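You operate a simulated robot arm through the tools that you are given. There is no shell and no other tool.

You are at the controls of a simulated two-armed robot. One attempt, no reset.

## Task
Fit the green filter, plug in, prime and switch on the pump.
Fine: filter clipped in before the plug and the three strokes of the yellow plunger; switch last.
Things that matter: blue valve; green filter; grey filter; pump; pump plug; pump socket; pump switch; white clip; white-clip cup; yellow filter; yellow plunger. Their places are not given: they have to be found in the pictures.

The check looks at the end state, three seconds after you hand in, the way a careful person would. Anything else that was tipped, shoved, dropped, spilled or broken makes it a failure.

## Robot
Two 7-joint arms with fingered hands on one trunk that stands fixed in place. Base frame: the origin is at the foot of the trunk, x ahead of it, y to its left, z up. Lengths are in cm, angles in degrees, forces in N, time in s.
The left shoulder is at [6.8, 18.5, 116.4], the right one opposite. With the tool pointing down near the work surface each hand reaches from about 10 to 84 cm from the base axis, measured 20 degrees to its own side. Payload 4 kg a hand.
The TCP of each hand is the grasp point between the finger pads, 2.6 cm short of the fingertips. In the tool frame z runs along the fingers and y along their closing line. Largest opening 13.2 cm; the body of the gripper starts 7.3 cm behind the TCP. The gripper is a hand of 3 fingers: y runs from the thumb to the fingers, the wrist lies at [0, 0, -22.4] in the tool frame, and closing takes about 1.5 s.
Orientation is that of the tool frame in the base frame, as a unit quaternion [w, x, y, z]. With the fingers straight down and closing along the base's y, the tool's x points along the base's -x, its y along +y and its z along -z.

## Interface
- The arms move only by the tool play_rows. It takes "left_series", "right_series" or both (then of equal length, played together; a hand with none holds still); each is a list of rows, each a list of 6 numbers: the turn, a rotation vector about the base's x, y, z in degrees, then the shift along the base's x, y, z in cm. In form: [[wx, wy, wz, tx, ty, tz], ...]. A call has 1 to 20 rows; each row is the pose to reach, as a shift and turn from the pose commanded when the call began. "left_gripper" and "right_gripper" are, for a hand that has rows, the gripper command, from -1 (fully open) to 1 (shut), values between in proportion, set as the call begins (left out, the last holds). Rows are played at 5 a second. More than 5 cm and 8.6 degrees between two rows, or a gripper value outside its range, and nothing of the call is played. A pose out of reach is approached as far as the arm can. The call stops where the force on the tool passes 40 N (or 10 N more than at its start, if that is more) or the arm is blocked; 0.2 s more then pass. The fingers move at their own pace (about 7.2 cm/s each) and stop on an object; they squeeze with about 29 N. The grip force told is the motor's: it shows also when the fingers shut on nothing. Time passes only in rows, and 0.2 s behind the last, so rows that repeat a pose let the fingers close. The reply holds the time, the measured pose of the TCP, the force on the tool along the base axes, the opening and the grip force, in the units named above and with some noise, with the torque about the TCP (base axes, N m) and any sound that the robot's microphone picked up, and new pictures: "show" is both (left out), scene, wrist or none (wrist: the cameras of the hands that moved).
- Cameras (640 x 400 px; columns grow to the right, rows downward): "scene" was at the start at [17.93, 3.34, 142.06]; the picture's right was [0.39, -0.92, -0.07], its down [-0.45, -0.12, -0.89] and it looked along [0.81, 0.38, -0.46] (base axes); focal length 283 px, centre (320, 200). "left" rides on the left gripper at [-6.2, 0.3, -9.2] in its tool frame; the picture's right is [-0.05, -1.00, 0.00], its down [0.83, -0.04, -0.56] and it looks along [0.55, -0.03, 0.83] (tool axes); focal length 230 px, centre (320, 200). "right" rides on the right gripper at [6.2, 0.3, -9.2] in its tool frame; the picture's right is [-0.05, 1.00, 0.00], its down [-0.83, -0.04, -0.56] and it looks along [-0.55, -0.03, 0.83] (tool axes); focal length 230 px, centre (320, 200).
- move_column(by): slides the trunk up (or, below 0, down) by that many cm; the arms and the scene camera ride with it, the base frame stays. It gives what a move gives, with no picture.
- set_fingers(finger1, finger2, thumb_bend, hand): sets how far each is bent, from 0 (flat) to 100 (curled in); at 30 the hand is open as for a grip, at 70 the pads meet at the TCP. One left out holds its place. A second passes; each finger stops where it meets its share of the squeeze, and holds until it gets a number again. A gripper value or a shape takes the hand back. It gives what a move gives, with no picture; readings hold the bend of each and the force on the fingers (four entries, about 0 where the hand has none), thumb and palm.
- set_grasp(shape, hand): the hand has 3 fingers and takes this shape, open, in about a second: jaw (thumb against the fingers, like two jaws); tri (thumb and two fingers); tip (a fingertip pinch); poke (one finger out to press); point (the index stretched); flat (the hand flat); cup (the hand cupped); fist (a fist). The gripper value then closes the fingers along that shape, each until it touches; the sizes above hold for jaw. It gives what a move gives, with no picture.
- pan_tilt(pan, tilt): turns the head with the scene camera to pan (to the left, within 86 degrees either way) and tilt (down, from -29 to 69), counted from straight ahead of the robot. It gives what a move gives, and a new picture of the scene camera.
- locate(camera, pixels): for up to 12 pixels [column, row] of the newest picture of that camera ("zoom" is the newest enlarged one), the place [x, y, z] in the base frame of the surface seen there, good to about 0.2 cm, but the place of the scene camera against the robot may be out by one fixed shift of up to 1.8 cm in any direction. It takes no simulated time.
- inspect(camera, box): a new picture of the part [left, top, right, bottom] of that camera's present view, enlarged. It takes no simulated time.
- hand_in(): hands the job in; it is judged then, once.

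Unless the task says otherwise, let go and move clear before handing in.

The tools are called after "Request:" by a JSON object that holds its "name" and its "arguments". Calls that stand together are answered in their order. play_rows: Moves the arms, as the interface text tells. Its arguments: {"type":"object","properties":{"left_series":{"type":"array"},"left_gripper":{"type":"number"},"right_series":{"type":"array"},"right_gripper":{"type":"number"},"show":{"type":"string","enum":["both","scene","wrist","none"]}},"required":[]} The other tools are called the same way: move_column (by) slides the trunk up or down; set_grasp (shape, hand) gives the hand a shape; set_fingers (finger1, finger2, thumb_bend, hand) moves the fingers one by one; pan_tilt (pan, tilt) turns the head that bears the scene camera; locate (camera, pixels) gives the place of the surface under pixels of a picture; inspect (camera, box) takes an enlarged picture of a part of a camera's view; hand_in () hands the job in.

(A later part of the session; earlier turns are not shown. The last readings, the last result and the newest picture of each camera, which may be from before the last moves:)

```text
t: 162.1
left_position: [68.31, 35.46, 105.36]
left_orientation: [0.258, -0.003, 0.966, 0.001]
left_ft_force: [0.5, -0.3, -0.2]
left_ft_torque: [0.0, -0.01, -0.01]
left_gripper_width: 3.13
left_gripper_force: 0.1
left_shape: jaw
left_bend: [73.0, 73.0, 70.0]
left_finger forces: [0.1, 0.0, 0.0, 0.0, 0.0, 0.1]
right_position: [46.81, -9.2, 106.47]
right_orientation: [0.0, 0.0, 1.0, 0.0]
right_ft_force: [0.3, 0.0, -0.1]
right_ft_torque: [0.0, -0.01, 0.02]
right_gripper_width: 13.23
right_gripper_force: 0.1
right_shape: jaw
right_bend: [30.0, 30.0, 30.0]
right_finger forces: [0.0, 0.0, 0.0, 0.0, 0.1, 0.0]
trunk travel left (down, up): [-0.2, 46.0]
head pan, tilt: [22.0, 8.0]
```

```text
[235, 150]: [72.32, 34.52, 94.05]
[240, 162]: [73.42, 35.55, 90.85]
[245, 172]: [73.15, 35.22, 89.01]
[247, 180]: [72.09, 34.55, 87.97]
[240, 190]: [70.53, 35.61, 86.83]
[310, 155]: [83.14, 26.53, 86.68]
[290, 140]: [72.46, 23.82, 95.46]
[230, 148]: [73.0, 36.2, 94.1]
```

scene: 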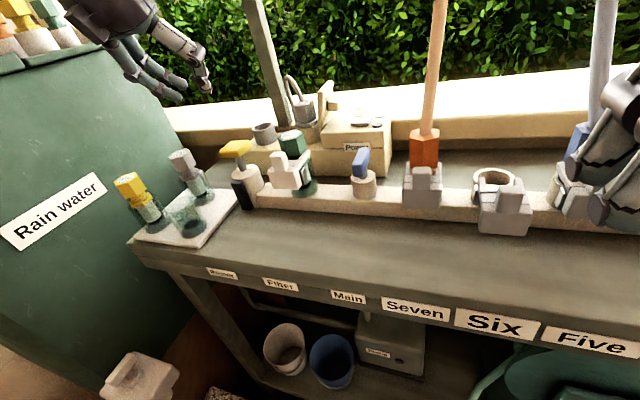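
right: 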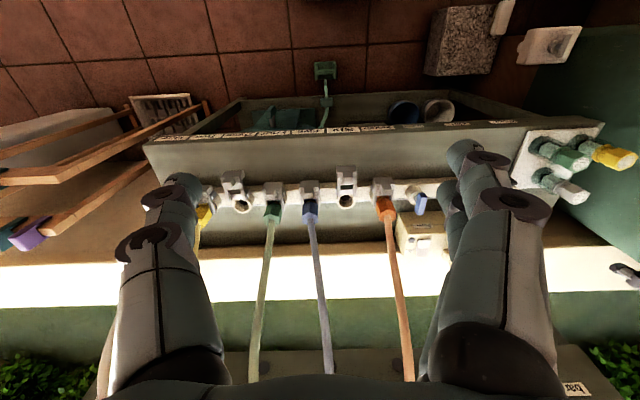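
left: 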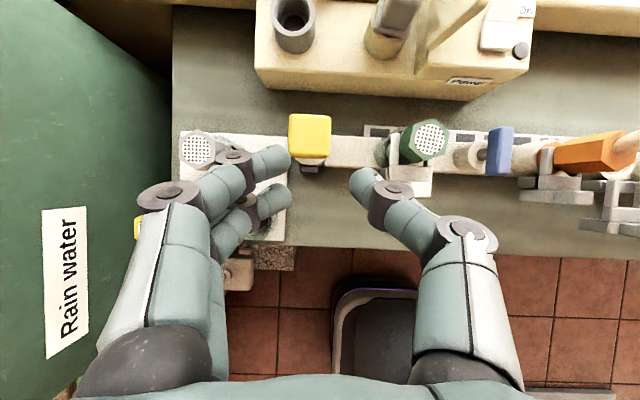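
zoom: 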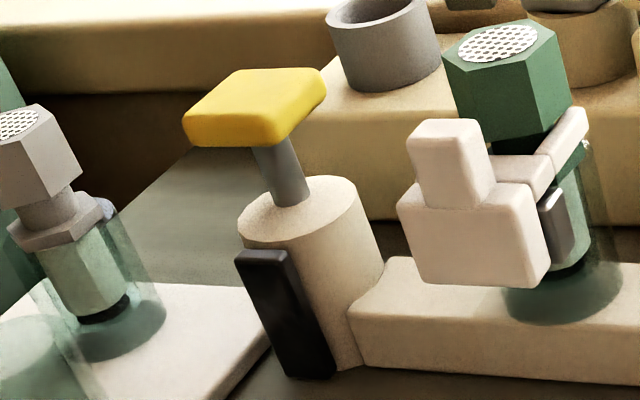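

Handle: 4.1 × 4.25 cm, centre (74.0, 36.35), top z=92.4, about 4 cm of rod showing above the cylinder (top z≈87.1). I'll grip its sides with the fingertips, so I can drive both the down and the up strokes. First to a pre-grasp above it.

Request:
{"name": "play_rows", "arguments": {"left_series": [[0, 5, 0, 1.5, 0.3, -0.5], [0, 10, 0, 3, 0.6, -1.5], [0, 15, 0, 5, 0.89, -3], [0, 15, 0, 5, 0.89, -5.5], [0, 15, 0, 5, 0.89, -7], [0, 15, 0, 5, 0.89, -7]], "left_gripper": 0.0, "show": "both"}}

Request:
{"name": "inspect", "arguments": {"camera": "left", "box": [220, 60, 420, 240]}}

```text
t: 163.5
left_position: [73.38, 36.5, 98.28]
left_orientation: [0.129, -0.003, 0.992, 0.001]
left_ft_force: [0.5, -0.3, -0.2]
left_ft_torque: [0.01, 0.05, 0.0]
left_gripper_width: 6.54
left_gripper_force: 0.1
left_shape: jaw
left_bend: [73.0, 73.0, 70.0]
left_finger forces: [0.0, 0.0, 0.0, 0.1, 0.0, 0.0]
right_position: [46.82, -9.18, 106.35]
right_orientation: [0.001, 0.0, 1.0, 0.0]
right_ft_force: [-0.4, 0.0, -0.2]
right_ft_torque: [0.01, -0.02, -0.01]
right_gripper_width: 13.19
right_gripper_force: 0.1
right_shape: jaw
right_bend: [30.0, 30.0, 30.0]
right_finger forces: [0.0, 0.1, 0.0, 0.0, 0.1, 0.1]
trunk travel left (down, up): [-0.2, 46.0]
head pan, tilt: [22.0, 8.0]
```

scene: 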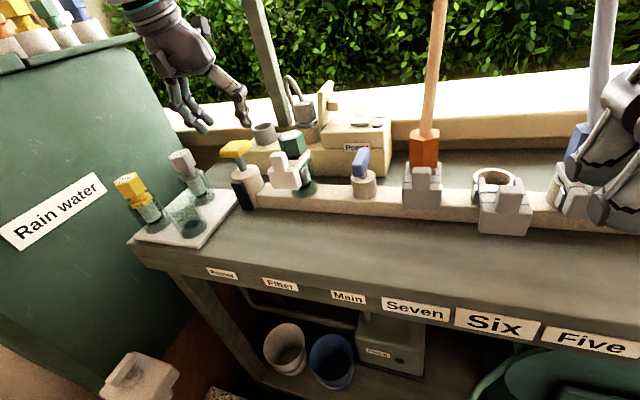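
left: 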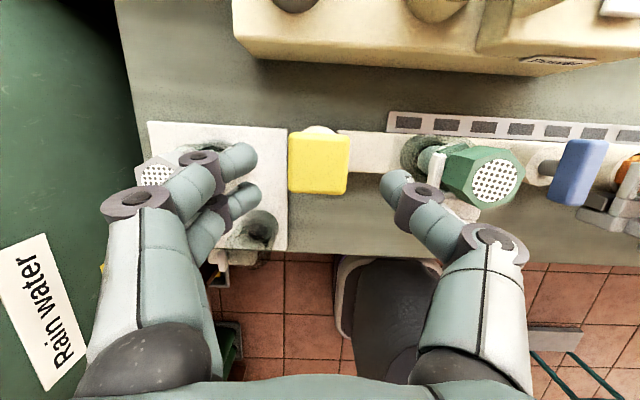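

```text
2.22 times, centred on (320, 150) of left
```

zoom: 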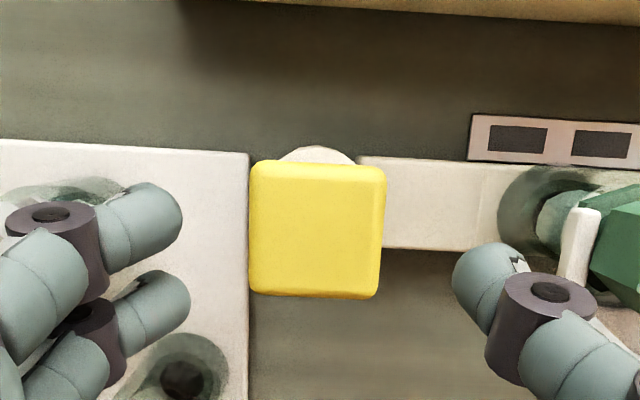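

Centred over the handle. Lowering 4.2 cm so the fingertips end level with the handle's underside.

Request:
{"name": "play_rows", "arguments": {"left_series": [[0, 0, 0, 0, -0.1, -1], [0, 0, 0, 0, -0.12, -2], [0, 0, 0, 0, -0.12, -3], [0, 0, 0, 0, -0.12, -4.2], [0, 0, 0, 0, -0.12, -4.2]], "show": "both"}}

Request:
{"name": "inspect", "arguments": {"camera": "scene", "box": [200, 70, 310, 200]}}

Request:
{"name": "inspect", "arguments": {"camera": "left", "box": [220, 80, 420, 260]}}

```text
t: 164.7
left_position: [73.36, 36.45, 93.99]
left_orientation: [0.13, -0.003, 0.992, 0.001]
left_ft_force: [0.1, 0.8, -0.6]
left_ft_torque: [-0.03, 0.02, -0.04]
left_gripper_width: 6.52
left_gripper_force: 0.0
left_shape: jaw
left_bend: [73.0, 73.0, 70.0]
left_finger forces: [0.0, 0.0, 0.0, 0.0, 0.0, 0.0]
right_position: [46.85, -9.13, 106.65]
right_orientation: [0.0, -0.001, 1.0, 0.0]
right_ft_force: [-0.2, 0.0, -0.1]
right_ft_torque: [0.01, 0.03, 0.01]
right_gripper_width: 13.19
right_gripper_force: 0.0
right_shape: jaw
right_bend: [30.0, 30.0, 30.0]
right_finger forces: [0.0, 0.1, 0.0, 0.0, 0.1, 0.0]
trunk travel left (down, up): [-0.2, 46.0]
head pan, tilt: [22.0, 8.0]
```

scene: 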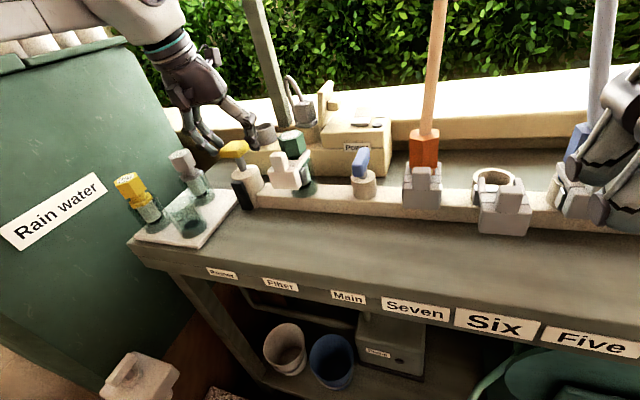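
left: 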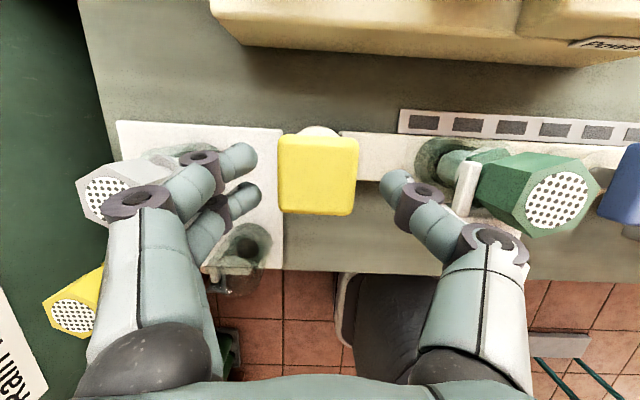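

```text
3.08 times, centred on (255, 135) of scene
```

zoom: 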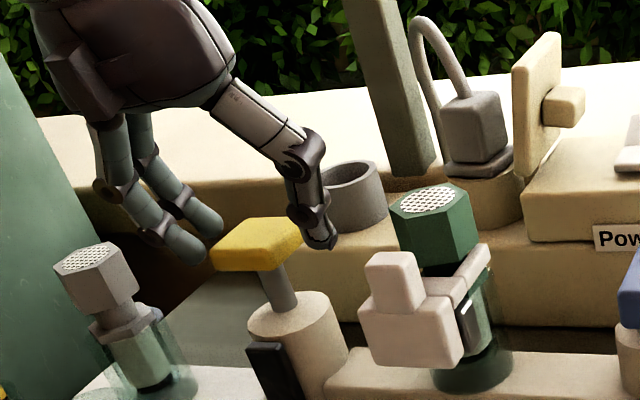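

```text
2.22 times, centred on (320, 170) of left
```

zoom: 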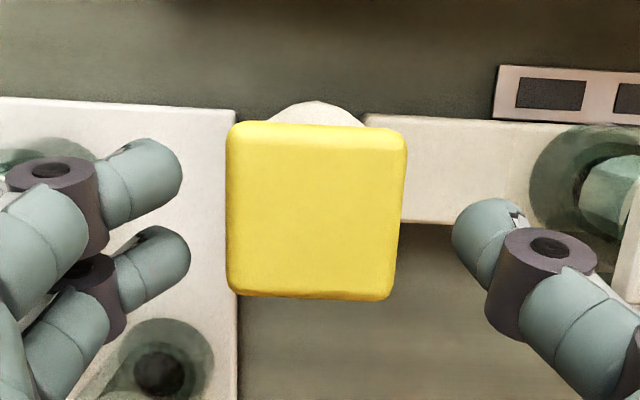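

Fingertips are level with the handle on both sides. Closing on it.

Request:
{"name": "play_rows", "arguments": {"left_series": [[0, 0, 0, 0, 0, 0], [0, 0, 0, 0, 0, 0], [0, 0, 0, 0, 0, 0], [0, 0, 0, 0, 0, 0], [0, 0, 0, 0, 0, 0], [0, 0, 0, 0, 0, 0]], "left_gripper": 1, "show": "both"}}

Request:
{"name": "inspect", "arguments": {"camera": "scene", "box": [200, 70, 310, 200]}}

```text
t: 166.1
left_position: [73.36, 36.41, 93.98]
left_orientation: [0.13, -0.002, 0.991, 0.001]
left_ft_force: [-0.4, -0.2, -0.9]
left_ft_torque: [0.05, -0.03, 0.0]
left_gripper_width: 3.79
left_gripper_force: 29.3
left_shape: jaw
left_bend: [74.0, 74.0, 70.0]
left_finger forces: [13.1, 13.2, 0.0, 0.0, 26.0, 0.0]
right_position: [46.92, -9.29, 106.44]
right_orientation: [0.0, 0.0, 1.0, 0.0]
right_ft_force: [-0.4, -0.3, 1.5]
right_ft_torque: [0.01, -0.02, 0.02]
right_gripper_width: 13.18
right_gripper_force: 0.0
right_shape: jaw
right_bend: [30.0, 30.0, 30.0]
right_finger forces: [0.0, 0.0, 0.0, 0.1, 0.1, 0.0]
trunk travel left (down, up): [-0.2, 46.0]
head pan, tilt: [22.0, 8.0]
```

scene: 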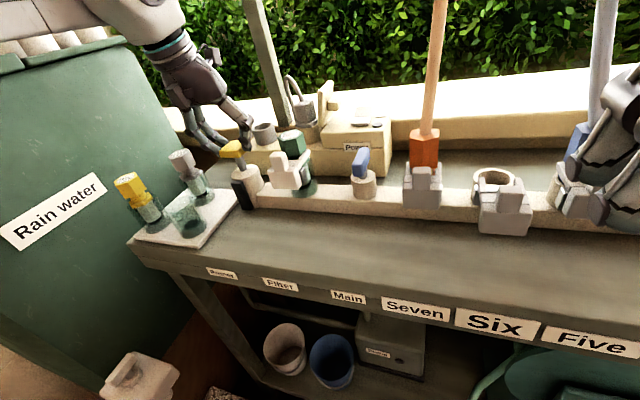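
left: 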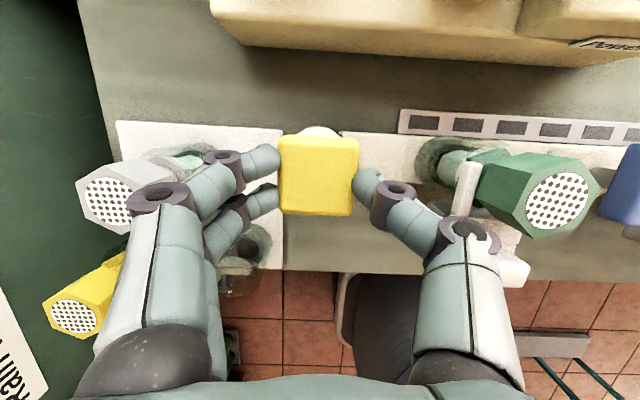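

```text
3.08 times, centred on (255, 135) of scene
```

zoom: 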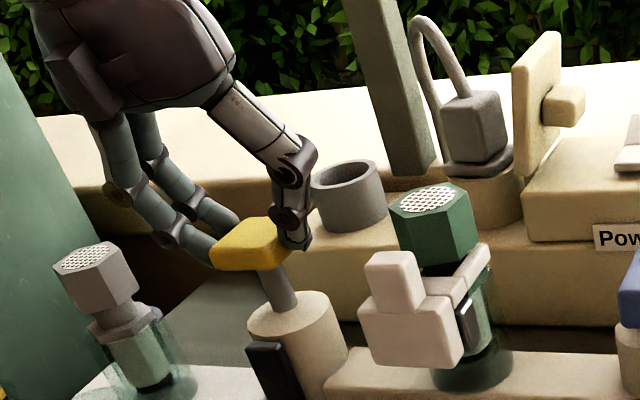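

Good hold on the handle (13/13/26 N). First I'll push down 2 cm and read the resistance.

Request:
{"name": "play_rows", "arguments": {"left_series": [[0, 0, 0, 0, 0, -0.4], [0, 0, 0, 0, 0, -0.8], [0, 0, 0, 0, 0, -1.2], [0, 0, 0, 0, 0, -1.6], [0, 0, 0, 0, 0, -2.0]], "show": "none"}}

Request:
{"name": "inspect", "arguments": {"camera": "scene", "box": [200, 70, 310, 200]}}

```text
t: 167.3
left_position: [73.3, 36.32, 92.01]
left_orientation: [0.131, -0.003, 0.991, 0.001]
left_ft_force: [3.5, 3.1, 5.8]
left_ft_torque: [0.15, -0.07, -0.04]
left_gripper_width: 3.81
left_gripper_force: 29.0
left_shape: jaw
left_bend: [74.0, 74.0, 70.0]
left_finger forces: [15.0, 14.8, 0.1, 0.0, 26.2, 0.1]
right_position: [46.91, -9.17, 106.56]
right_orientation: [0.0, -0.001, 1.0, 0.0]
right_ft_force: [0.5, -0.3, -0.5]
right_ft_torque: [0.03, -0.03, -0.03]
right_gripper_width: 13.19
right_gripper_force: 0.1
right_shape: jaw
right_bend: [30.0, 30.0, 30.0]
right_finger forces: [0.1, 0.0, 0.0, 0.1, 0.0, 0.0]
trunk travel left (down, up): [-0.2, 46.0]
head pan, tilt: [22.0, 8.0]
```

```text
3.08 times, centred on (255, 135) of scene
```

zoom: 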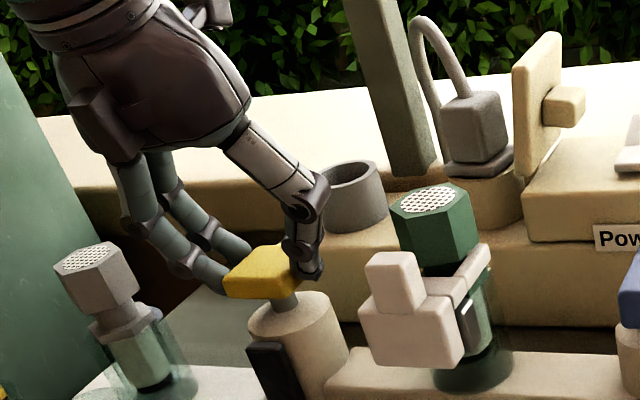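

The plunger goes down against ~6 N. Continue to the bottom of its travel.

Request:
{"name": "play_rows", "arguments": {"left_series": [[0, 0, 0, 0, 0, -0.3], [0, 0, 0, 0, 0, -0.6], [0, 0, 0, 0, 0, -0.9], [0, 0, 0, 0, 0, -1.2]], "show": "none"}}

Request:
{"name": "inspect", "arguments": {"camera": "scene", "box": [200, 70, 310, 200]}}

```text
t: 168.3
left_position: [73.33, 36.21, 91.18]
left_orientation: [0.134, -0.002, 0.991, 0.001]
left_ft_force: [9.2, 5.1, 20.2]
left_ft_torque: [0.29, -0.25, -0.02]
left_gripper_width: 3.81
left_gripper_force: 29.2
left_shape: jaw
left_bend: [74.0, 74.0, 71.0]
left_finger forces: [16.5, 16.8, 0.0, 0.1, 27.7, 0.0]
right_position: [46.68, -9.2, 106.58]
right_orientation: [0.0, 0.0, 1.0, -0.001]
right_ft_force: [-0.7, 0.2, 0.0]
right_ft_torque: [0.0, 0.03, 0.04]
right_gripper_width: 13.21
right_gripper_force: 0.0
right_shape: jaw
right_bend: [30.0, 30.0, 30.0]
right_finger forces: [0.0, 0.1, 0.0, 0.0, 0.0, 0.0]
trunk travel left (down, up): [-0.2, 46.0]
head pan, tilt: [22.0, 8.0]
```

```text
3.08 times, centred on (255, 135) of scene
```

zoom: 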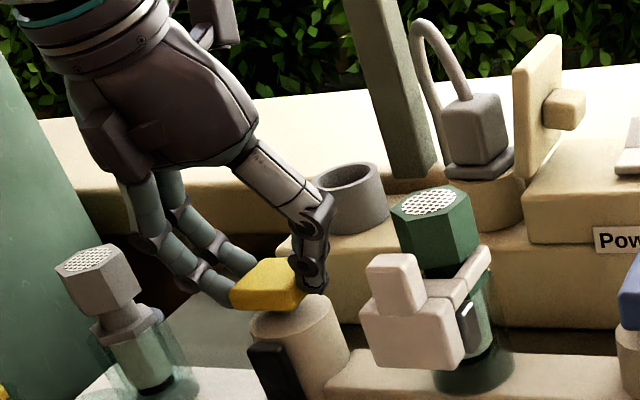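

Bottom reached (2.8 cm of travel, 20 N). Now back up to the top to complete stroke one.

Request:
{"name": "play_rows", "arguments": {"left_series": [[0, 0, 0, 0, 0, 0.5], [0, 0, 0, 0, 0, 1.2], [0, 0, 0, 0, 0, 1.9], [0, 0, 0, 0, 0, 2.6], [0, 0, 0, 0, 0, 3.2], [0, 0, 0, 0, 0, 3.25]], "show": "none"}}

Request:
{"name": "inspect", "arguments": {"camera": "scene", "box": [200, 70, 310, 200]}}

```text
t: 169.7
left_position: [73.36, 36.32, 94.0]
left_orientation: [0.129, -0.003, 0.992, 0.0]
left_ft_force: [4.3, 2.9, -2.1]
left_ft_torque: [0.12, -0.11, 0.03]
left_gripper_width: 3.81
left_gripper_force: 29.2
left_shape: jaw
left_bend: [74.0, 74.0, 70.0]
left_finger forces: [14.5, 14.7, 0.0, 0.0, 27.3, 0.0]
right_position: [46.84, -9.18, 106.39]
right_orientation: [0.0, -0.001, 1.0, 0.0]
right_ft_force: [0.1, -0.1, -0.1]
right_ft_torque: [-0.01, 0.0, -0.01]
right_gripper_width: 13.16
right_gripper_force: 0.1
right_shape: jaw
right_bend: [30.0, 30.0, 30.0]
right_finger forces: [0.0, 0.0, 0.0, 0.0, 0.0, 0.1]
trunk travel left (down, up): [-0.2, 46.0]
head pan, tilt: [22.0, 8.0]
```

```text
3.08 times, centred on (255, 135) of scene
```

zoom: 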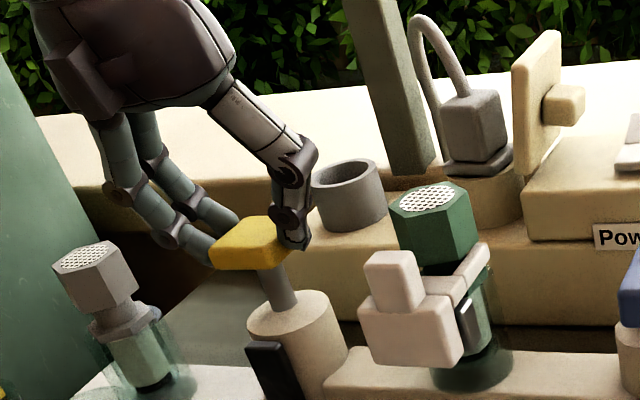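

Handle is fully up again: stroke one done. Stroke two: down, then up.

Request:
{"name": "play_rows", "arguments": {"left_series": [[0, 0, 0, 0, 0, -0.6], [0, 0, 0, 0, 0, -1.2], [0, 0, 0, 0, 0, -1.8], [0, 0, 0, 0, 0, -2.4], [0, 0, 0, 0, 0, -2.9], [0, 0, 0, 0, 0, -3.2], [0, 0, 0, 0, 0, -3.2]], "show": "none"}}

Request:
{"name": "play_rows", "arguments": {"left_series": [[0, 0, 0, 0, 0, 0.6], [0, 0, 0, 0, 0, 1.2], [0, 0, 0, 0, 0, 1.8], [0, 0, 0, 0, 0, 2.4], [0, 0, 0, 0, 0, 3.0], [0, 0, 0, 0, 0, 3.2], [0, 0, 0, 0, 0, 3.25]], "show": "none"}}

Request:
{"name": "inspect", "arguments": {"camera": "scene", "box": [200, 70, 310, 200]}}

```text
t: 171.3
left_position: [73.36, 36.38, 91.23]
left_orientation: [0.133, -0.002, 0.991, 0.001]
left_ft_force: [9.1, 5.5, 19.6]
left_ft_torque: [0.27, -0.23, 0.02]
left_gripper_width: 3.84
left_gripper_force: 28.9
left_shape: jaw
left_bend: [74.0, 74.0, 71.0]
left_finger forces: [16.4, 16.6, 0.0, 0.0, 27.7, 0.0]
right_position: [46.7, -9.19, 106.55]
right_orientation: [0.001, -0.001, 1.0, -0.001]
right_ft_force: [1.4, -0.2, 0.0]
right_ft_torque: [-0.03, 0.03, -0.04]
right_gripper_width: 13.2
right_gripper_force: 0.1
right_shape: jaw
right_bend: [30.0, 30.0, 30.0]
right_finger forces: [0.0, 0.0, 0.0, 0.0, 0.0, 0.0]
trunk travel left (down, up): [-0.2, 46.0]
head pan, tilt: [22.0, 8.0]
```

```text
t: 172.9
left_position: [73.38, 36.33, 94.02]
left_orientation: [0.13, -0.003, 0.992, 0.002]
left_ft_force: [1.7, 0.4, -4.6]
left_ft_torque: [0.08, -0.04, 0.0]
left_gripper_width: 3.84
left_gripper_force: 28.9
left_shape: jaw
left_bend: [74.0, 74.0, 70.0]
left_finger forces: [13.4, 13.8, 0.1, 0.1, 27.0, 0.0]
right_position: [46.92, -9.26, 106.5]
right_orientation: [-0.001, 0.001, 1.0, 0.001]
right_ft_force: [0.4, 0.1, -0.6]
right_ft_torque: [-0.02, 0.01, -0.01]
right_gripper_width: 13.19
right_gripper_force: 0.0
right_shape: jaw
right_bend: [30.0, 30.0, 30.0]
right_finger forces: [0.0, 0.0, 0.0, 0.0, 0.0, 0.1]
trunk travel left (down, up): [-0.2, 46.0]
head pan, tilt: [22.0, 8.0]
```

```text
3.08 times, centred on (255, 135) of scene
```

zoom: 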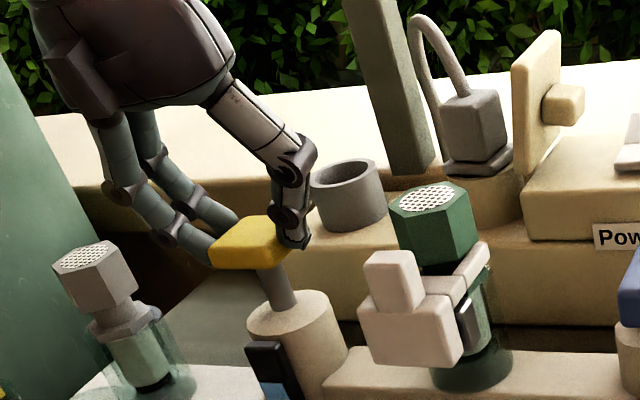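

The black strip on the primer is a sight glass: blue has appeared at its bottom. I'll look at it fully.

Request:
{"name": "inspect", "arguments": {"camera": "scene", "box": [215, 150, 285, 220]}}

```text
5.71 times, centred on (250, 185) of scene
```

zoom: 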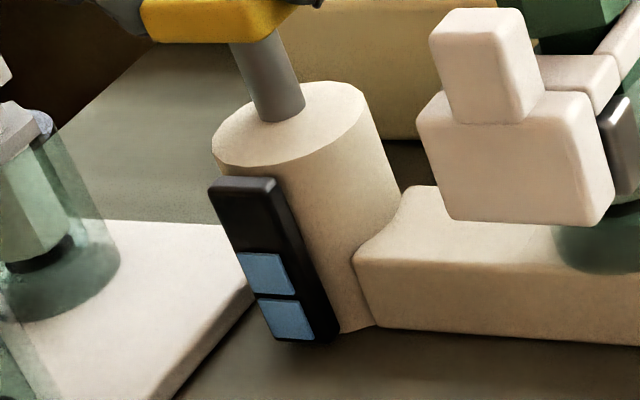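

Two blue segments lit — two strokes counted. Now the third stroke.

Request:
{"name": "play_rows", "arguments": {"left_series": [[0, 0, 0, 0, 0, -0.6], [0, 0, 0, 0, 0, -1.2], [0, 0, 0, 0, 0, -1.8], [0, 0, 0, 0, 0, -2.4], [0, 0, 0, 0, 0, -2.9], [0, 0, 0, 0, 0, -3.2], [0, 0, 0, 0, 0, -3.2]], "show": "none"}}

Request:
{"name": "play_rows", "arguments": {"left_series": [[0, 0, 0, 0, 0, 0.6], [0, 0, 0, 0, 0, 1.2], [0, 0, 0, 0, 0, 1.8], [0, 0, 0, 0, 0, 2.4], [0, 0, 0, 0, 0, 3.0], [0, 0, 0, 0, 0, 3.2], [0, 0, 0, 0, 0, 3.2]], "show": "none"}}

Request:
{"name": "inspect", "arguments": {"camera": "scene", "box": [215, 150, 285, 220]}}

```text
t: 174.5
left_position: [73.27, 36.41, 91.32]
left_orientation: [0.133, -0.002, 0.991, 0.001]
left_ft_force: [8.6, 3.4, 17.1]
left_ft_torque: [0.21, -0.18, 0.03]
left_gripper_width: 3.81
left_gripper_force: 28.8
left_shape: jaw
left_bend: [74.0, 74.0, 71.0]
left_finger forces: [15.4, 15.9, 0.1, 0.1, 27.6, 0.0]
right_position: [46.75, -9.21, 106.58]
right_orientation: [-0.001, 0.0, 1.0, 0.0]
right_ft_force: [-0.1, -0.2, -0.2]
right_ft_torque: [-0.03, 0.03, 0.0]
right_gripper_width: 13.19
right_gripper_force: 0.1
right_shape: jaw
right_bend: [30.0, 30.0, 30.0]
right_finger forces: [0.0, 0.1, 0.0, 0.1, 0.1, 0.0]
trunk travel left (down, up): [-0.2, 46.0]
head pan, tilt: [22.0, 8.0]
```

```text
t: 176.1
left_position: [73.33, 36.32, 93.98]
left_orientation: [0.129, -0.004, 0.992, 0.001]
left_ft_force: [1.4, 0.6, -4.7]
left_ft_torque: [0.08, 0.01, 0.02]
left_gripper_width: 3.82
left_gripper_force: 29.3
left_shape: jaw
left_bend: [74.0, 74.0, 70.0]
left_finger forces: [13.2, 13.8, 0.1, 0.0, 27.2, 0.0]
right_position: [46.84, -9.12, 106.47]
right_orientation: [-0.001, 0.001, 1.0, 0.0]
right_ft_force: [0.5, 0.1, 0.0]
right_ft_torque: [-0.02, -0.01, 0.01]
right_gripper_width: 13.18
right_gripper_force: 0.0
right_shape: jaw
right_bend: [30.0, 30.0, 30.0]
right_finger forces: [0.0, 0.0, 0.0, 0.0, 0.0, 0.0]
trunk travel left (down, up): [-0.2, 46.0]
head pan, tilt: [22.0, 8.0]
```

```text
5.71 times, centred on (250, 185) of scene
```

zoom: 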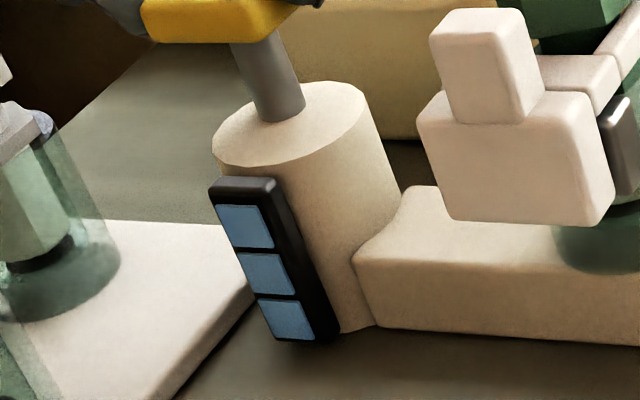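

All three segments are blue: the pump is primed. I'll release the handle and lift clear.

Request:
{"name": "play_rows", "arguments": {"left_series": [[0, 0, 0, 0, 0, 0], [0, 0, 0, 0, 0, 0], [0, 0, 0, 0, 0, 0], [0, 0, 0, 0, 0, 0], [0, 0, 0, 0, 0, 2], [0, 0, 0, 0, 0, 5], [0, 0, 0, 0, 0, 9], [0, 0, 0, 0, 0, 12]], "left_gripper": 0.0, "show": "both"}}

Request:
{"name": "inspect", "arguments": {"camera": "scene", "box": [210, 70, 400, 210]}}

```text
t: 177.9
left_position: [73.41, 36.16, 106.18]
left_orientation: [0.129, -0.003, 0.992, 0.002]
left_ft_force: [0.5, -0.3, 0.6]
left_ft_torque: [0.02, 0.0, 0.0]
left_gripper_width: 6.55
left_gripper_force: 0.0
left_shape: jaw
left_bend: [73.0, 73.0, 70.0]
left_finger forces: [0.0, 0.0, 0.0, 0.0, 0.0, 0.1]
right_position: [46.83, -9.24, 106.42]
right_orientation: [-0.001, 0.0, 1.0, 0.0]
right_ft_force: [-0.1, -0.1, 0.6]
right_ft_torque: [0.01, 0.04, 0.01]
right_gripper_width: 13.19
right_gripper_force: 0.0
right_shape: jaw
right_bend: [30.0, 30.0, 30.0]
right_finger forces: [0.0, 0.0, 0.0, 0.0, 0.0, 0.1]
trunk travel left (down, up): [-0.2, 46.0]
head pan, tilt: [22.0, 8.0]
```

scene: 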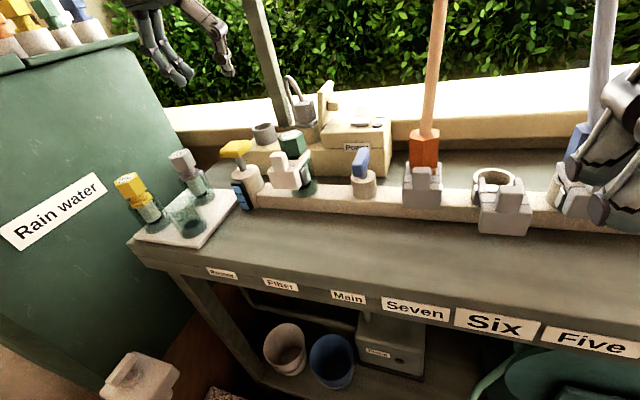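
left: 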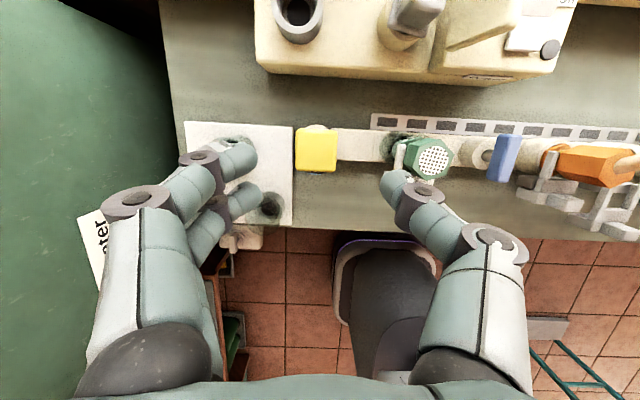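

```text
2.86 times, centred on (305, 140) of scene
```

zoom: 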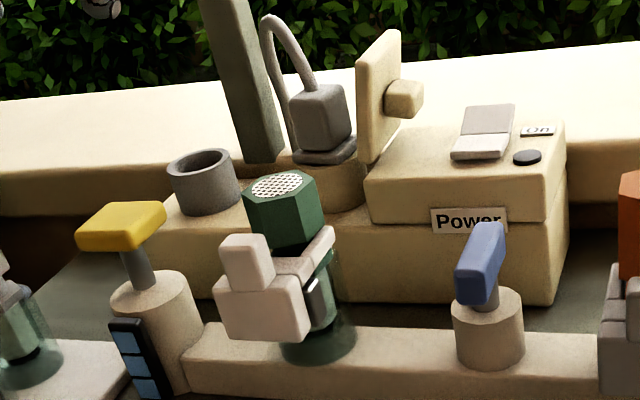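

Plunger released and standing up, indicator full. For the switch, the straight thumb of the wide-open hand can straddle the lid. I'll open the fingers flat with the thumb straight and see how they lie.

Request:
{"name": "set_fingers", "arguments": {"hand": "left", "finger1": 0, "finger2": 0, "thumb_bend": 30}}

Request:
{"name": "set_fingers", "arguments": {"hand": "left", "finger1": 0, "finger2": 0, "thumb_bend": 30}}

Request:
{"name": "inspect", "arguments": {"camera": "left", "box": [0, 0, 640, 400]}}

Request:
{"name": "locate", "arguments": {"camera": "left", "pixels": [[400, 190], [420, 200], [480, 240], [150, 200], [130, 160], [100, 200], [180, 140], [90, 150]]}}

```text
t: 178.9
left_position: [73.43, 36.32, 106.09]
left_orientation: [0.13, -0.002, 0.992, 0.001]
left_ft_force: [0.1, -0.2, 0.5]
left_ft_torque: [0.01, -0.01, -0.01]
left_gripper_width: 16.42
left_gripper_force: 0.1
left_shape: fingers
left_bend: [0.0, 0.0, 30.0]
left_finger forces: [0.0, 0.0, 0.0, 0.0, 0.0, 0.1]
right_position: [46.83, -9.25, 106.56]
right_orientation: [0.001, 0.001, 1.0, 0.0]
right_ft_force: [0.2, 0.2, 0.3]
right_ft_torque: [0.0, 0.03, -0.06]
right_gripper_width: 13.19
right_gripper_force: 0.0
right_shape: jaw
right_bend: [30.0, 30.0, 30.0]
right_finger forces: [0.1, 0.0, 0.0, 0.1, 0.0, 0.0]
trunk travel left (down, up): [-0.2, 46.0]
head pan, tilt: [22.0, 8.0]
```

```text
t: 179.9
left_position: [73.45, 36.26, 106.27]
left_orientation: [0.13, -0.003, 0.991, 0.001]
left_ft_force: [-1.0, 1.4, 0.1]
left_ft_torque: [0.01, -0.01, 0.03]
left_gripper_width: 16.42
left_gripper_force: 0.1
left_shape: fingers
left_bend: [0.0, 0.0, 30.0]
left_finger forces: [0.0, 0.0, 0.0, 0.0, 0.0, 0.0]
right_position: [46.87, -9.19, 106.55]
right_orientation: [0.0, -0.001, 1.0, 0.0]
right_ft_force: [-0.1, 0.0, -0.7]
right_ft_torque: [-0.02, 0.01, 0.02]
right_gripper_width: 13.19
right_gripper_force: 0.1
right_shape: jaw
right_bend: [30.0, 30.0, 30.0]
right_finger forces: [0.1, 0.1, 0.0, 0.0, 0.0, 0.0]
trunk travel left (down, up): [-0.2, 46.0]
head pan, tilt: [22.0, 8.0]
```

```text
1.00 times, centred on (320, 200) of left (not enlarged: the box is as wide or as high as the picture)
```

zoom: 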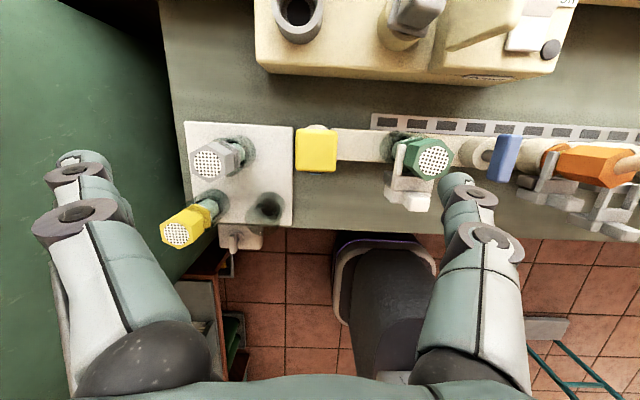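

```text
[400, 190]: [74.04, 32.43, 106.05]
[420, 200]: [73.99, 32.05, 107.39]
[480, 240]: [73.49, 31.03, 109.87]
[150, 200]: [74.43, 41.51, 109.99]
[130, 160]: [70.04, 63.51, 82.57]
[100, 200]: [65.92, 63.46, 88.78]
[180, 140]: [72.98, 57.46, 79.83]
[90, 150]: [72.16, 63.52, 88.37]
```

The fingers splay out to 16.4 cm and the thumb stands straight. I'll locate the thumb tip and fingertips in that view.

Request:
{"name": "locate", "arguments": {"camera": "zoom", "pixels": [[457, 181], [460, 190], [478, 195], [487, 240], [75, 160], [85, 175], [75, 210], [130, 240], [450, 176]]}}

```text
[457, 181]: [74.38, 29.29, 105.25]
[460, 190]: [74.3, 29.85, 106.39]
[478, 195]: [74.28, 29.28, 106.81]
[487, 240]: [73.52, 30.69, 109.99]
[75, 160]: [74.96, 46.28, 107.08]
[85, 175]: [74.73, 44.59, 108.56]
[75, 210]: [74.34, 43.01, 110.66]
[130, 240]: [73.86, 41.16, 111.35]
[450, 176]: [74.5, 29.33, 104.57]
```

Thumb offset is ≈ −7 cm and the fingers lie ≈ +9.5 cm, so with the TCP at y≈23.8 the thumb is over the rocker and the fingers pass between plug and dock. I'll move up there with a 53° tilt, staying high.

Request:
{"name": "play_rows", "arguments": {"left_series": [[0, -8, 0, 0, -2.5, 0.5], [0, -16, 0, 0.5, -5, 0.5], [0, -24, 0, 1, -7.5, 0.5], [0, -32, 0, 2, -10, 0], [0, -38, 0, 3.5, -12.46, -0.5], [0, -38, 0, 4.5, -12.46, -1]], "show": "both"}}

Request:
{"name": "inspect", "arguments": {"camera": "left", "box": [240, 40, 480, 220]}}

```text
t: 181.3
left_position: [77.8, 23.84, 105.11]
left_orientation: [0.447, -0.003, 0.895, 0.0]
left_ft_force: [0.7, 0.5, -1.1]
left_ft_torque: [-0.04, -0.01, -0.04]
left_gripper_width: 16.47
left_gripper_force: 0.0
left_shape: fingers
left_bend: [0.0, 0.0, 30.0]
left_finger forces: [0.0, 0.0, 0.0, 0.1, 0.0, 0.0]
right_position: [46.84, -9.2, 106.48]
right_orientation: [-0.001, -0.001, 1.0, 0.0]
right_ft_force: [0.4, -0.4, 0.1]
right_ft_torque: [-0.03, 0.0, -0.02]
right_gripper_width: 13.2
right_gripper_force: 0.1
right_shape: jaw
right_bend: [30.0, 30.0, 30.0]
right_finger forces: [0.0, 0.1, 0.0, 0.1, 0.1, 0.1]
trunk travel left (down, up): [-0.2, 46.0]
head pan, tilt: [22.0, 8.0]
```

scene: 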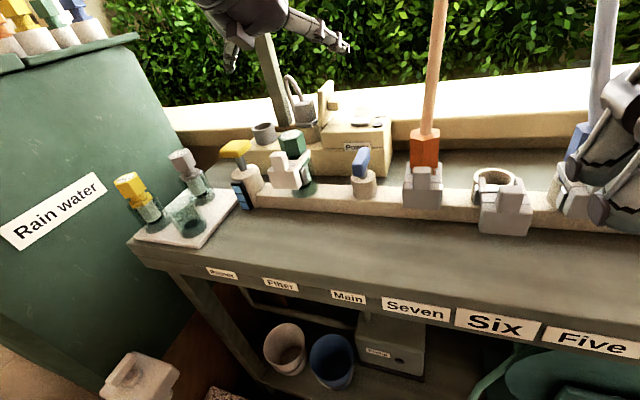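
left: 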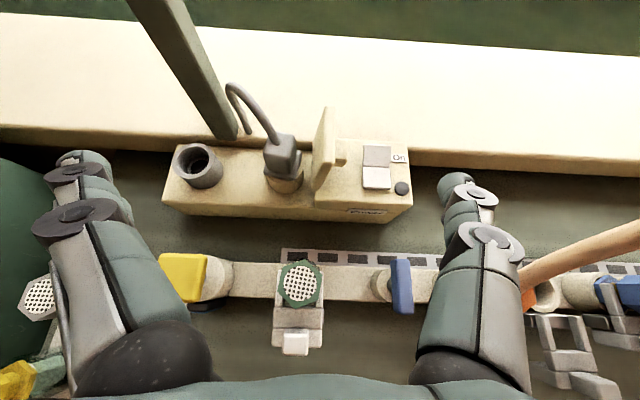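

```text
2.22 times, centred on (360, 130) of left
```

zoom: 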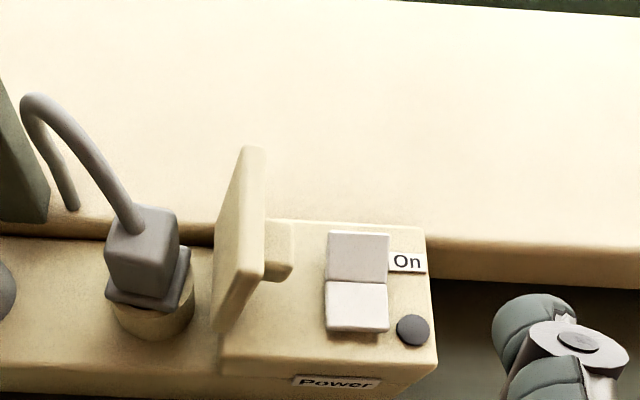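

The rocker is clear to see: rear half at (378,155) beside "On", front half at (377,178). I'll locate it exactly together with the thumb tip.

Request:
{"name": "locate", "arguments": {"camera": "left", "pixels": [[377.6, 155], [377, 146], [377.6, 164], [377, 170], [377, 178], [377, 187], [365, 155], [389, 155], [401, 188], [345, 160], [335, 150], [400, 157]]}}

Request:
{"name": "locate", "arguments": {"camera": "left", "pixels": [[450, 180], [446, 183], [455, 175], [460, 190], [478, 195], [443, 190], [484, 240], [322, 150], [330, 110], [296, 170], [230, 95], [75, 160]]}}

```text
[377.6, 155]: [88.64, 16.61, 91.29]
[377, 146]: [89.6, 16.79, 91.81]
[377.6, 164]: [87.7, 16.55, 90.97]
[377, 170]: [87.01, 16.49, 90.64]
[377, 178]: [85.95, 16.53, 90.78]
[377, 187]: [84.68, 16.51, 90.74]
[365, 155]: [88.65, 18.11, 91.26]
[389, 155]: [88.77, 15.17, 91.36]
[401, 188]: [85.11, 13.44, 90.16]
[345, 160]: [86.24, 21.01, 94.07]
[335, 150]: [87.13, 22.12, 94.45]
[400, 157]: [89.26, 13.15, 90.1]
```

```text
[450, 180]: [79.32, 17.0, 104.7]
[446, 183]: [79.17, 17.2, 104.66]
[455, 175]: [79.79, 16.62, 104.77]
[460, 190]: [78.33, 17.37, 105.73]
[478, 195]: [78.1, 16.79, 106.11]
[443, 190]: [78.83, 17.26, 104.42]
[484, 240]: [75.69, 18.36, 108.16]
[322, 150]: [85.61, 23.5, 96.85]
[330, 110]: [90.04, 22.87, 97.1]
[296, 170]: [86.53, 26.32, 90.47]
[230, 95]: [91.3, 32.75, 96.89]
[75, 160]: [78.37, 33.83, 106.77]
```

Rocker rear half rises to z≈91.9 at its back edge, pivot at x≈87.1. I'll advance above it at z≈101 and check the reach.

Request:
{"name": "play_rows", "arguments": {"left_series": [[0, 0, 0, 2.5, 0, -0.5], [0, 0, 0, 5, 0, -1.5], [0, 0, 0, 7, 0, -3], [0, 0, 0, 8.9, 0, -4.1], [0, 0, 0, 8.9, 0, -4.1]], "show": "both"}}

Request:
{"name": "inspect", "arguments": {"camera": "scene", "box": [240, 30, 420, 170]}}

Request:
{"name": "inspect", "arguments": {"camera": "left", "box": [280, 120, 520, 300]}}

```text
t: 182.5
left_position: [86.74, 23.83, 101.27]
left_orientation: [0.446, -0.003, 0.895, 0.0]
left_ft_force: [-0.1, -0.4, 0.3]
left_ft_torque: [-0.02, 0.04, 0.03]
left_gripper_width: 16.43
left_gripper_force: 0.0
left_shape: fingers
left_bend: [0.0, 0.0, 30.0]
left_finger forces: [0.0, 0.2, 0.0, 0.1, 0.0, 0.0]
right_position: [46.77, -9.2, 106.6]
right_orientation: [0.0, -0.001, 1.0, 0.0]
right_ft_force: [-0.7, -0.2, 0.1]
right_ft_torque: [-0.01, -0.01, 0.01]
right_gripper_width: 13.21
right_gripper_force: 0.1
right_shape: jaw
right_bend: [30.0, 30.0, 30.0]
right_finger forces: [0.0, 0.0, 0.0, 0.0, 0.0, 0.0]
trunk travel left (down, up): [-0.2, 46.0]
head pan, tilt: [22.0, 8.0]
```

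scene: 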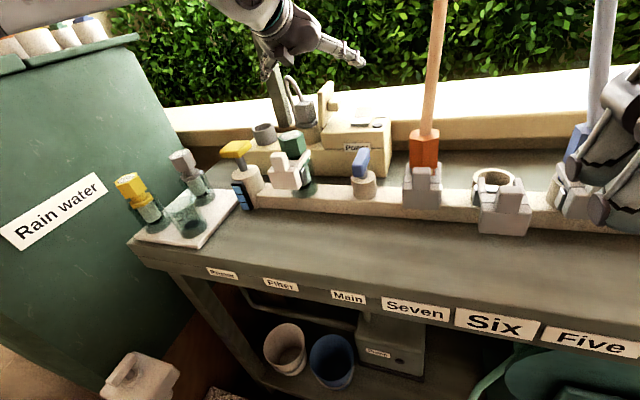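
left: 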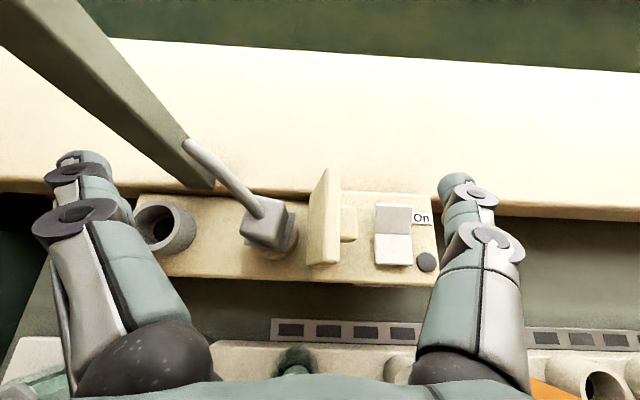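

```text
2.86 times, centred on (330, 100) of scene
```

zoom: 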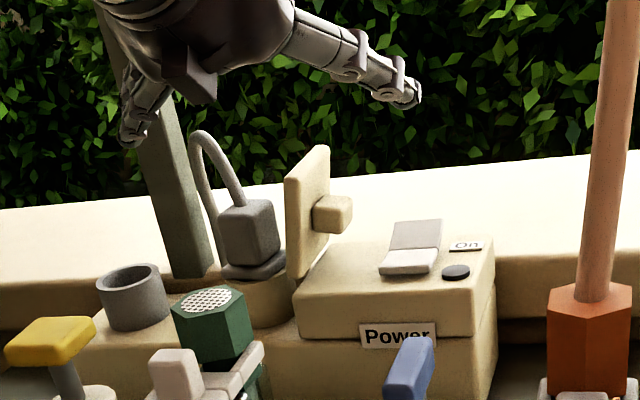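

```text
2.22 times, centred on (400, 210) of left
```

zoom: 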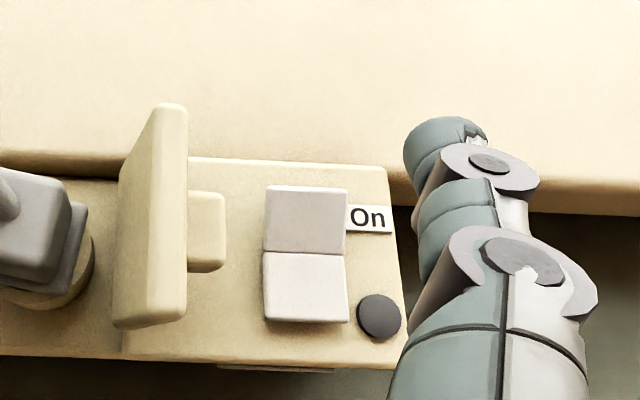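

Within reach, thumb tip above the rocker. Before descending I'll check the post's and cable's distance from the splayed fingers.

Request:
{"name": "locate", "arguments": {"camera": "left", "pixels": [[200, 180], [160, 130], [120, 80], [80, 40], [95, 156], [75, 160], [90, 172], [220, 165], [200, 145], [455, 180], [448, 190], [462, 178]]}}

```text
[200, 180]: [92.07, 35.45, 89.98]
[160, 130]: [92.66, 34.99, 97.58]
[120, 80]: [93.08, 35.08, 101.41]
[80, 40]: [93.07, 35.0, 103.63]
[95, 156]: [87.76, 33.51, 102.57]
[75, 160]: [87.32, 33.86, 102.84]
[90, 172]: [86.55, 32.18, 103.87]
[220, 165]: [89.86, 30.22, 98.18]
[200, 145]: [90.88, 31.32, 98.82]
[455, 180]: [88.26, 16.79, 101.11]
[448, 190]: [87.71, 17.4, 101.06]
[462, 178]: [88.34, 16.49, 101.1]
```

Fingers are ≥3 cm from the post and clear of the cable. Descending toward the rocker.

Request:
{"name": "play_rows", "arguments": {"left_series": [[0, 0, 0, 0, 0, -1.5], [0, 0, 0, 0, 0, -3], [0, 0, 0, 0, 0, -4.5], [0, 0, 0, 0, 0, -6], [0, 0, 0, 0, 0, -6.8]], "show": "both"}}

Request:
{"name": "inspect", "arguments": {"camera": "scene", "box": [260, 50, 410, 170]}}

Request:
{"name": "inspect", "arguments": {"camera": "left", "box": [280, 120, 520, 300]}}

```text
t: 183.7
left_position: [86.82, 23.87, 94.15]
left_orientation: [0.446, -0.002, 0.895, 0.0]
left_ft_force: [0.2, -0.3, 0.0]
left_ft_torque: [-0.03, 0.02, -0.01]
left_gripper_width: 16.45
left_gripper_force: 0.0
left_shape: fingers
left_bend: [0.0, 0.0, 30.0]
left_finger forces: [0.0, 0.0, 0.1, 0.1, 0.0, 0.0]
right_position: [46.86, -9.26, 106.56]
right_orientation: [-0.001, 0.0, 1.0, 0.0]
right_ft_force: [0.1, -0.2, 0.4]
right_ft_torque: [0.02, 0.03, -0.01]
right_gripper_width: 13.18
right_gripper_force: 0.0
right_shape: jaw
right_bend: [30.0, 30.0, 30.0]
right_finger forces: [0.1, 0.1, 0.0, 0.0, 0.0, 0.0]
trunk travel left (down, up): [-0.2, 46.0]
head pan, tilt: [22.0, 8.0]
```

scene: 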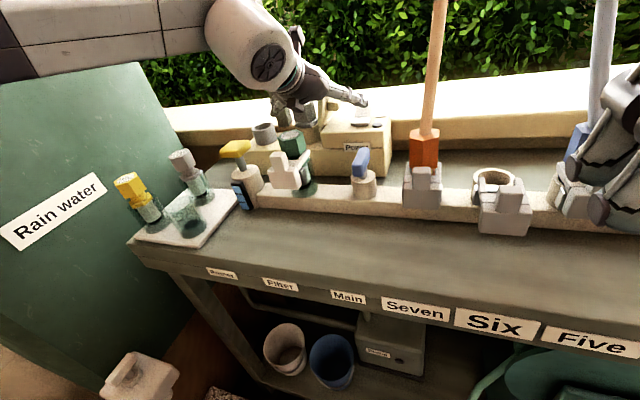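
left: 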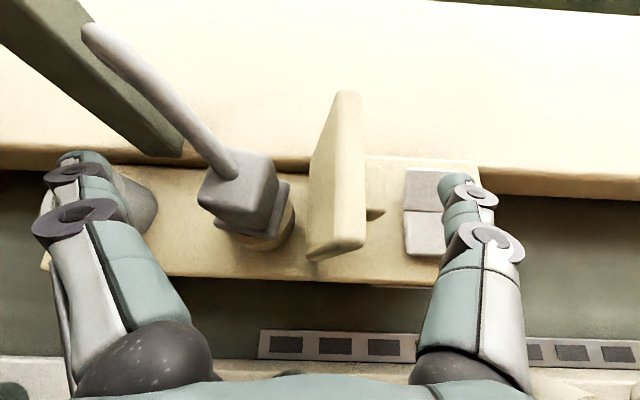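

```text
3.33 times, centred on (335, 110) of scene
```

zoom: 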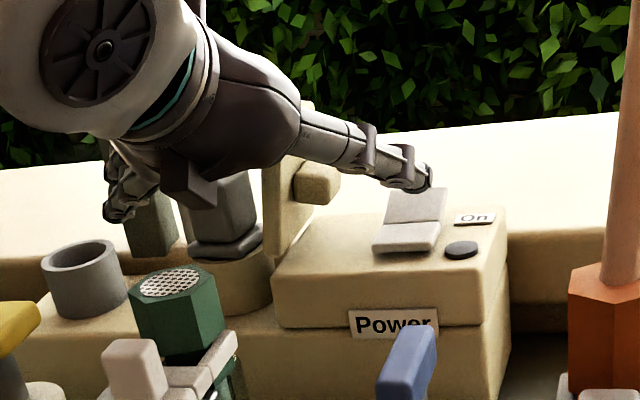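

```text
2.22 times, centred on (400, 210) of left
```

zoom: 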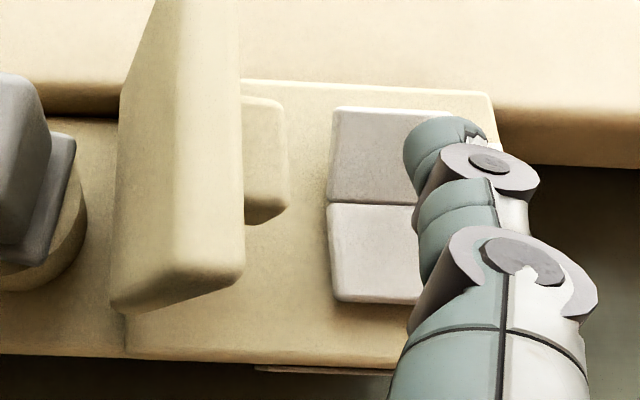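

The thumb tip is just above the rear ("On") half. I'll press down slowly in small steps.

Request:
{"name": "play_rows", "arguments": {"left_series": [[0, 0, 0, 0, 0.1, -0.3], [0, 0, 0, 0, 0.1, -0.6], [0, 0, 0, 0, 0.1, -0.9], [0, 0, 0, 0, 0.1, -1.1]], "show": "wrist"}}

Request:
{"name": "inspect", "arguments": {"camera": "scene", "box": [300, 70, 400, 150]}}

```text
t: 184.7
left_position: [86.65, 23.91, 93.14]
left_orientation: [0.446, -0.003, 0.895, 0.0]
left_ft_force: [-0.2, 0.6, 0.1]
left_ft_torque: [0.0, -0.01, 0.04]
left_gripper_width: 16.43
left_gripper_force: 0.1
left_shape: fingers
left_bend: [0.0, 0.0, 30.0]
left_finger forces: [0.1, 0.0, 0.1, 0.1, 0.2, 0.0]
right_position: [46.89, -9.21, 106.48]
right_orientation: [0.0, 0.0, 1.0, 0.0]
right_ft_force: [0.2, -0.2, 0.1]
right_ft_torque: [0.0, 0.03, -0.01]
right_gripper_width: 13.19
right_gripper_force: 0.1
right_shape: jaw
right_bend: [30.0, 30.0, 30.0]
right_finger forces: [0.0, 0.1, 0.1, 0.1, 0.0, 0.1]
trunk travel left (down, up): [-0.2, 46.0]
head pan, tilt: [22.0, 8.0]
```

left: 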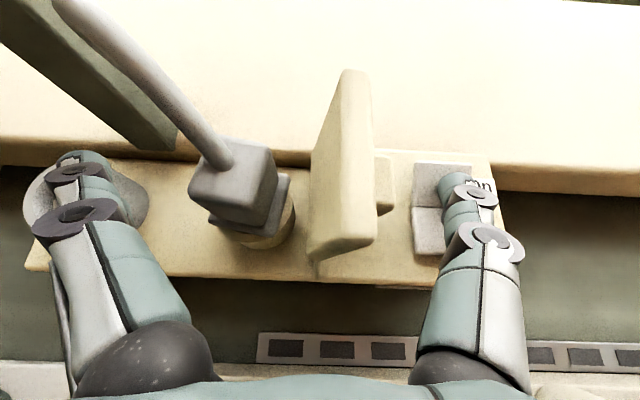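

```text
5.00 times, centred on (350, 110) of scene
```

zoom: 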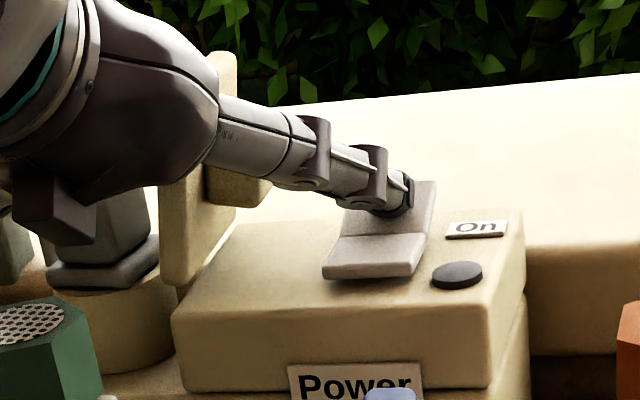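

Nearly touching, no force yet. Continue pressing 1.2 cm more in small steps.

Request:
{"name": "play_rows", "arguments": {"left_series": [[0, 0, 0, 0, 0, -0.25], [0, 0, 0, 0, 0, -0.5], [0, 0, 0, 0, 0, -0.75], [0, 0, 0, 0, 0, -1.0]], "show": "wrist"}}

Request:
{"name": "inspect", "arguments": {"camera": "scene", "box": [300, 70, 400, 150]}}

```text
t: 185.7
left_position: [86.74, 23.91, 92.6]
left_orientation: [0.449, -0.003, 0.894, -0.001]
left_ft_force: [2.8, 2.4, 13.2]
left_ft_torque: [-1.09, -0.32, 0.33]
left_gripper_width: 16.51
left_gripper_force: 6.9
left_shape: fingers
left_bend: [0.0, 0.0, 30.0]
left_finger forces: [0.0, 0.0, 0.0, 0.0, 13.9, 0.0]
right_position: [46.7, -9.23, 106.53]
right_orientation: [0.001, -0.001, 1.0, 0.0]
right_ft_force: [-0.9, -0.4, -0.2]
right_ft_torque: [0.0, 0.01, -0.01]
right_gripper_width: 13.17
right_gripper_force: 0.0
right_shape: jaw
right_bend: [30.0, 30.0, 30.0]
right_finger forces: [0.0, 0.0, 0.0, 0.1, 0.0, 0.1]
trunk travel left (down, up): [-0.2, 46.0]
head pan, tilt: [22.0, 8.0]
```

left: 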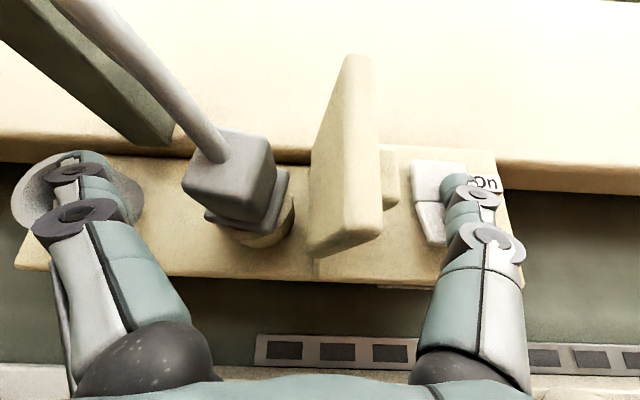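

```text
5.00 times, centred on (350, 110) of scene
```

zoom: 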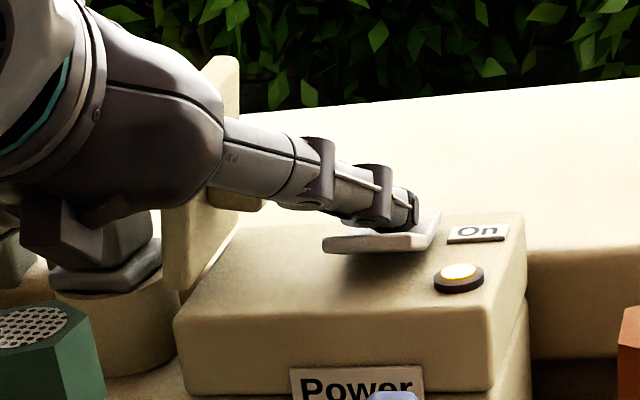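

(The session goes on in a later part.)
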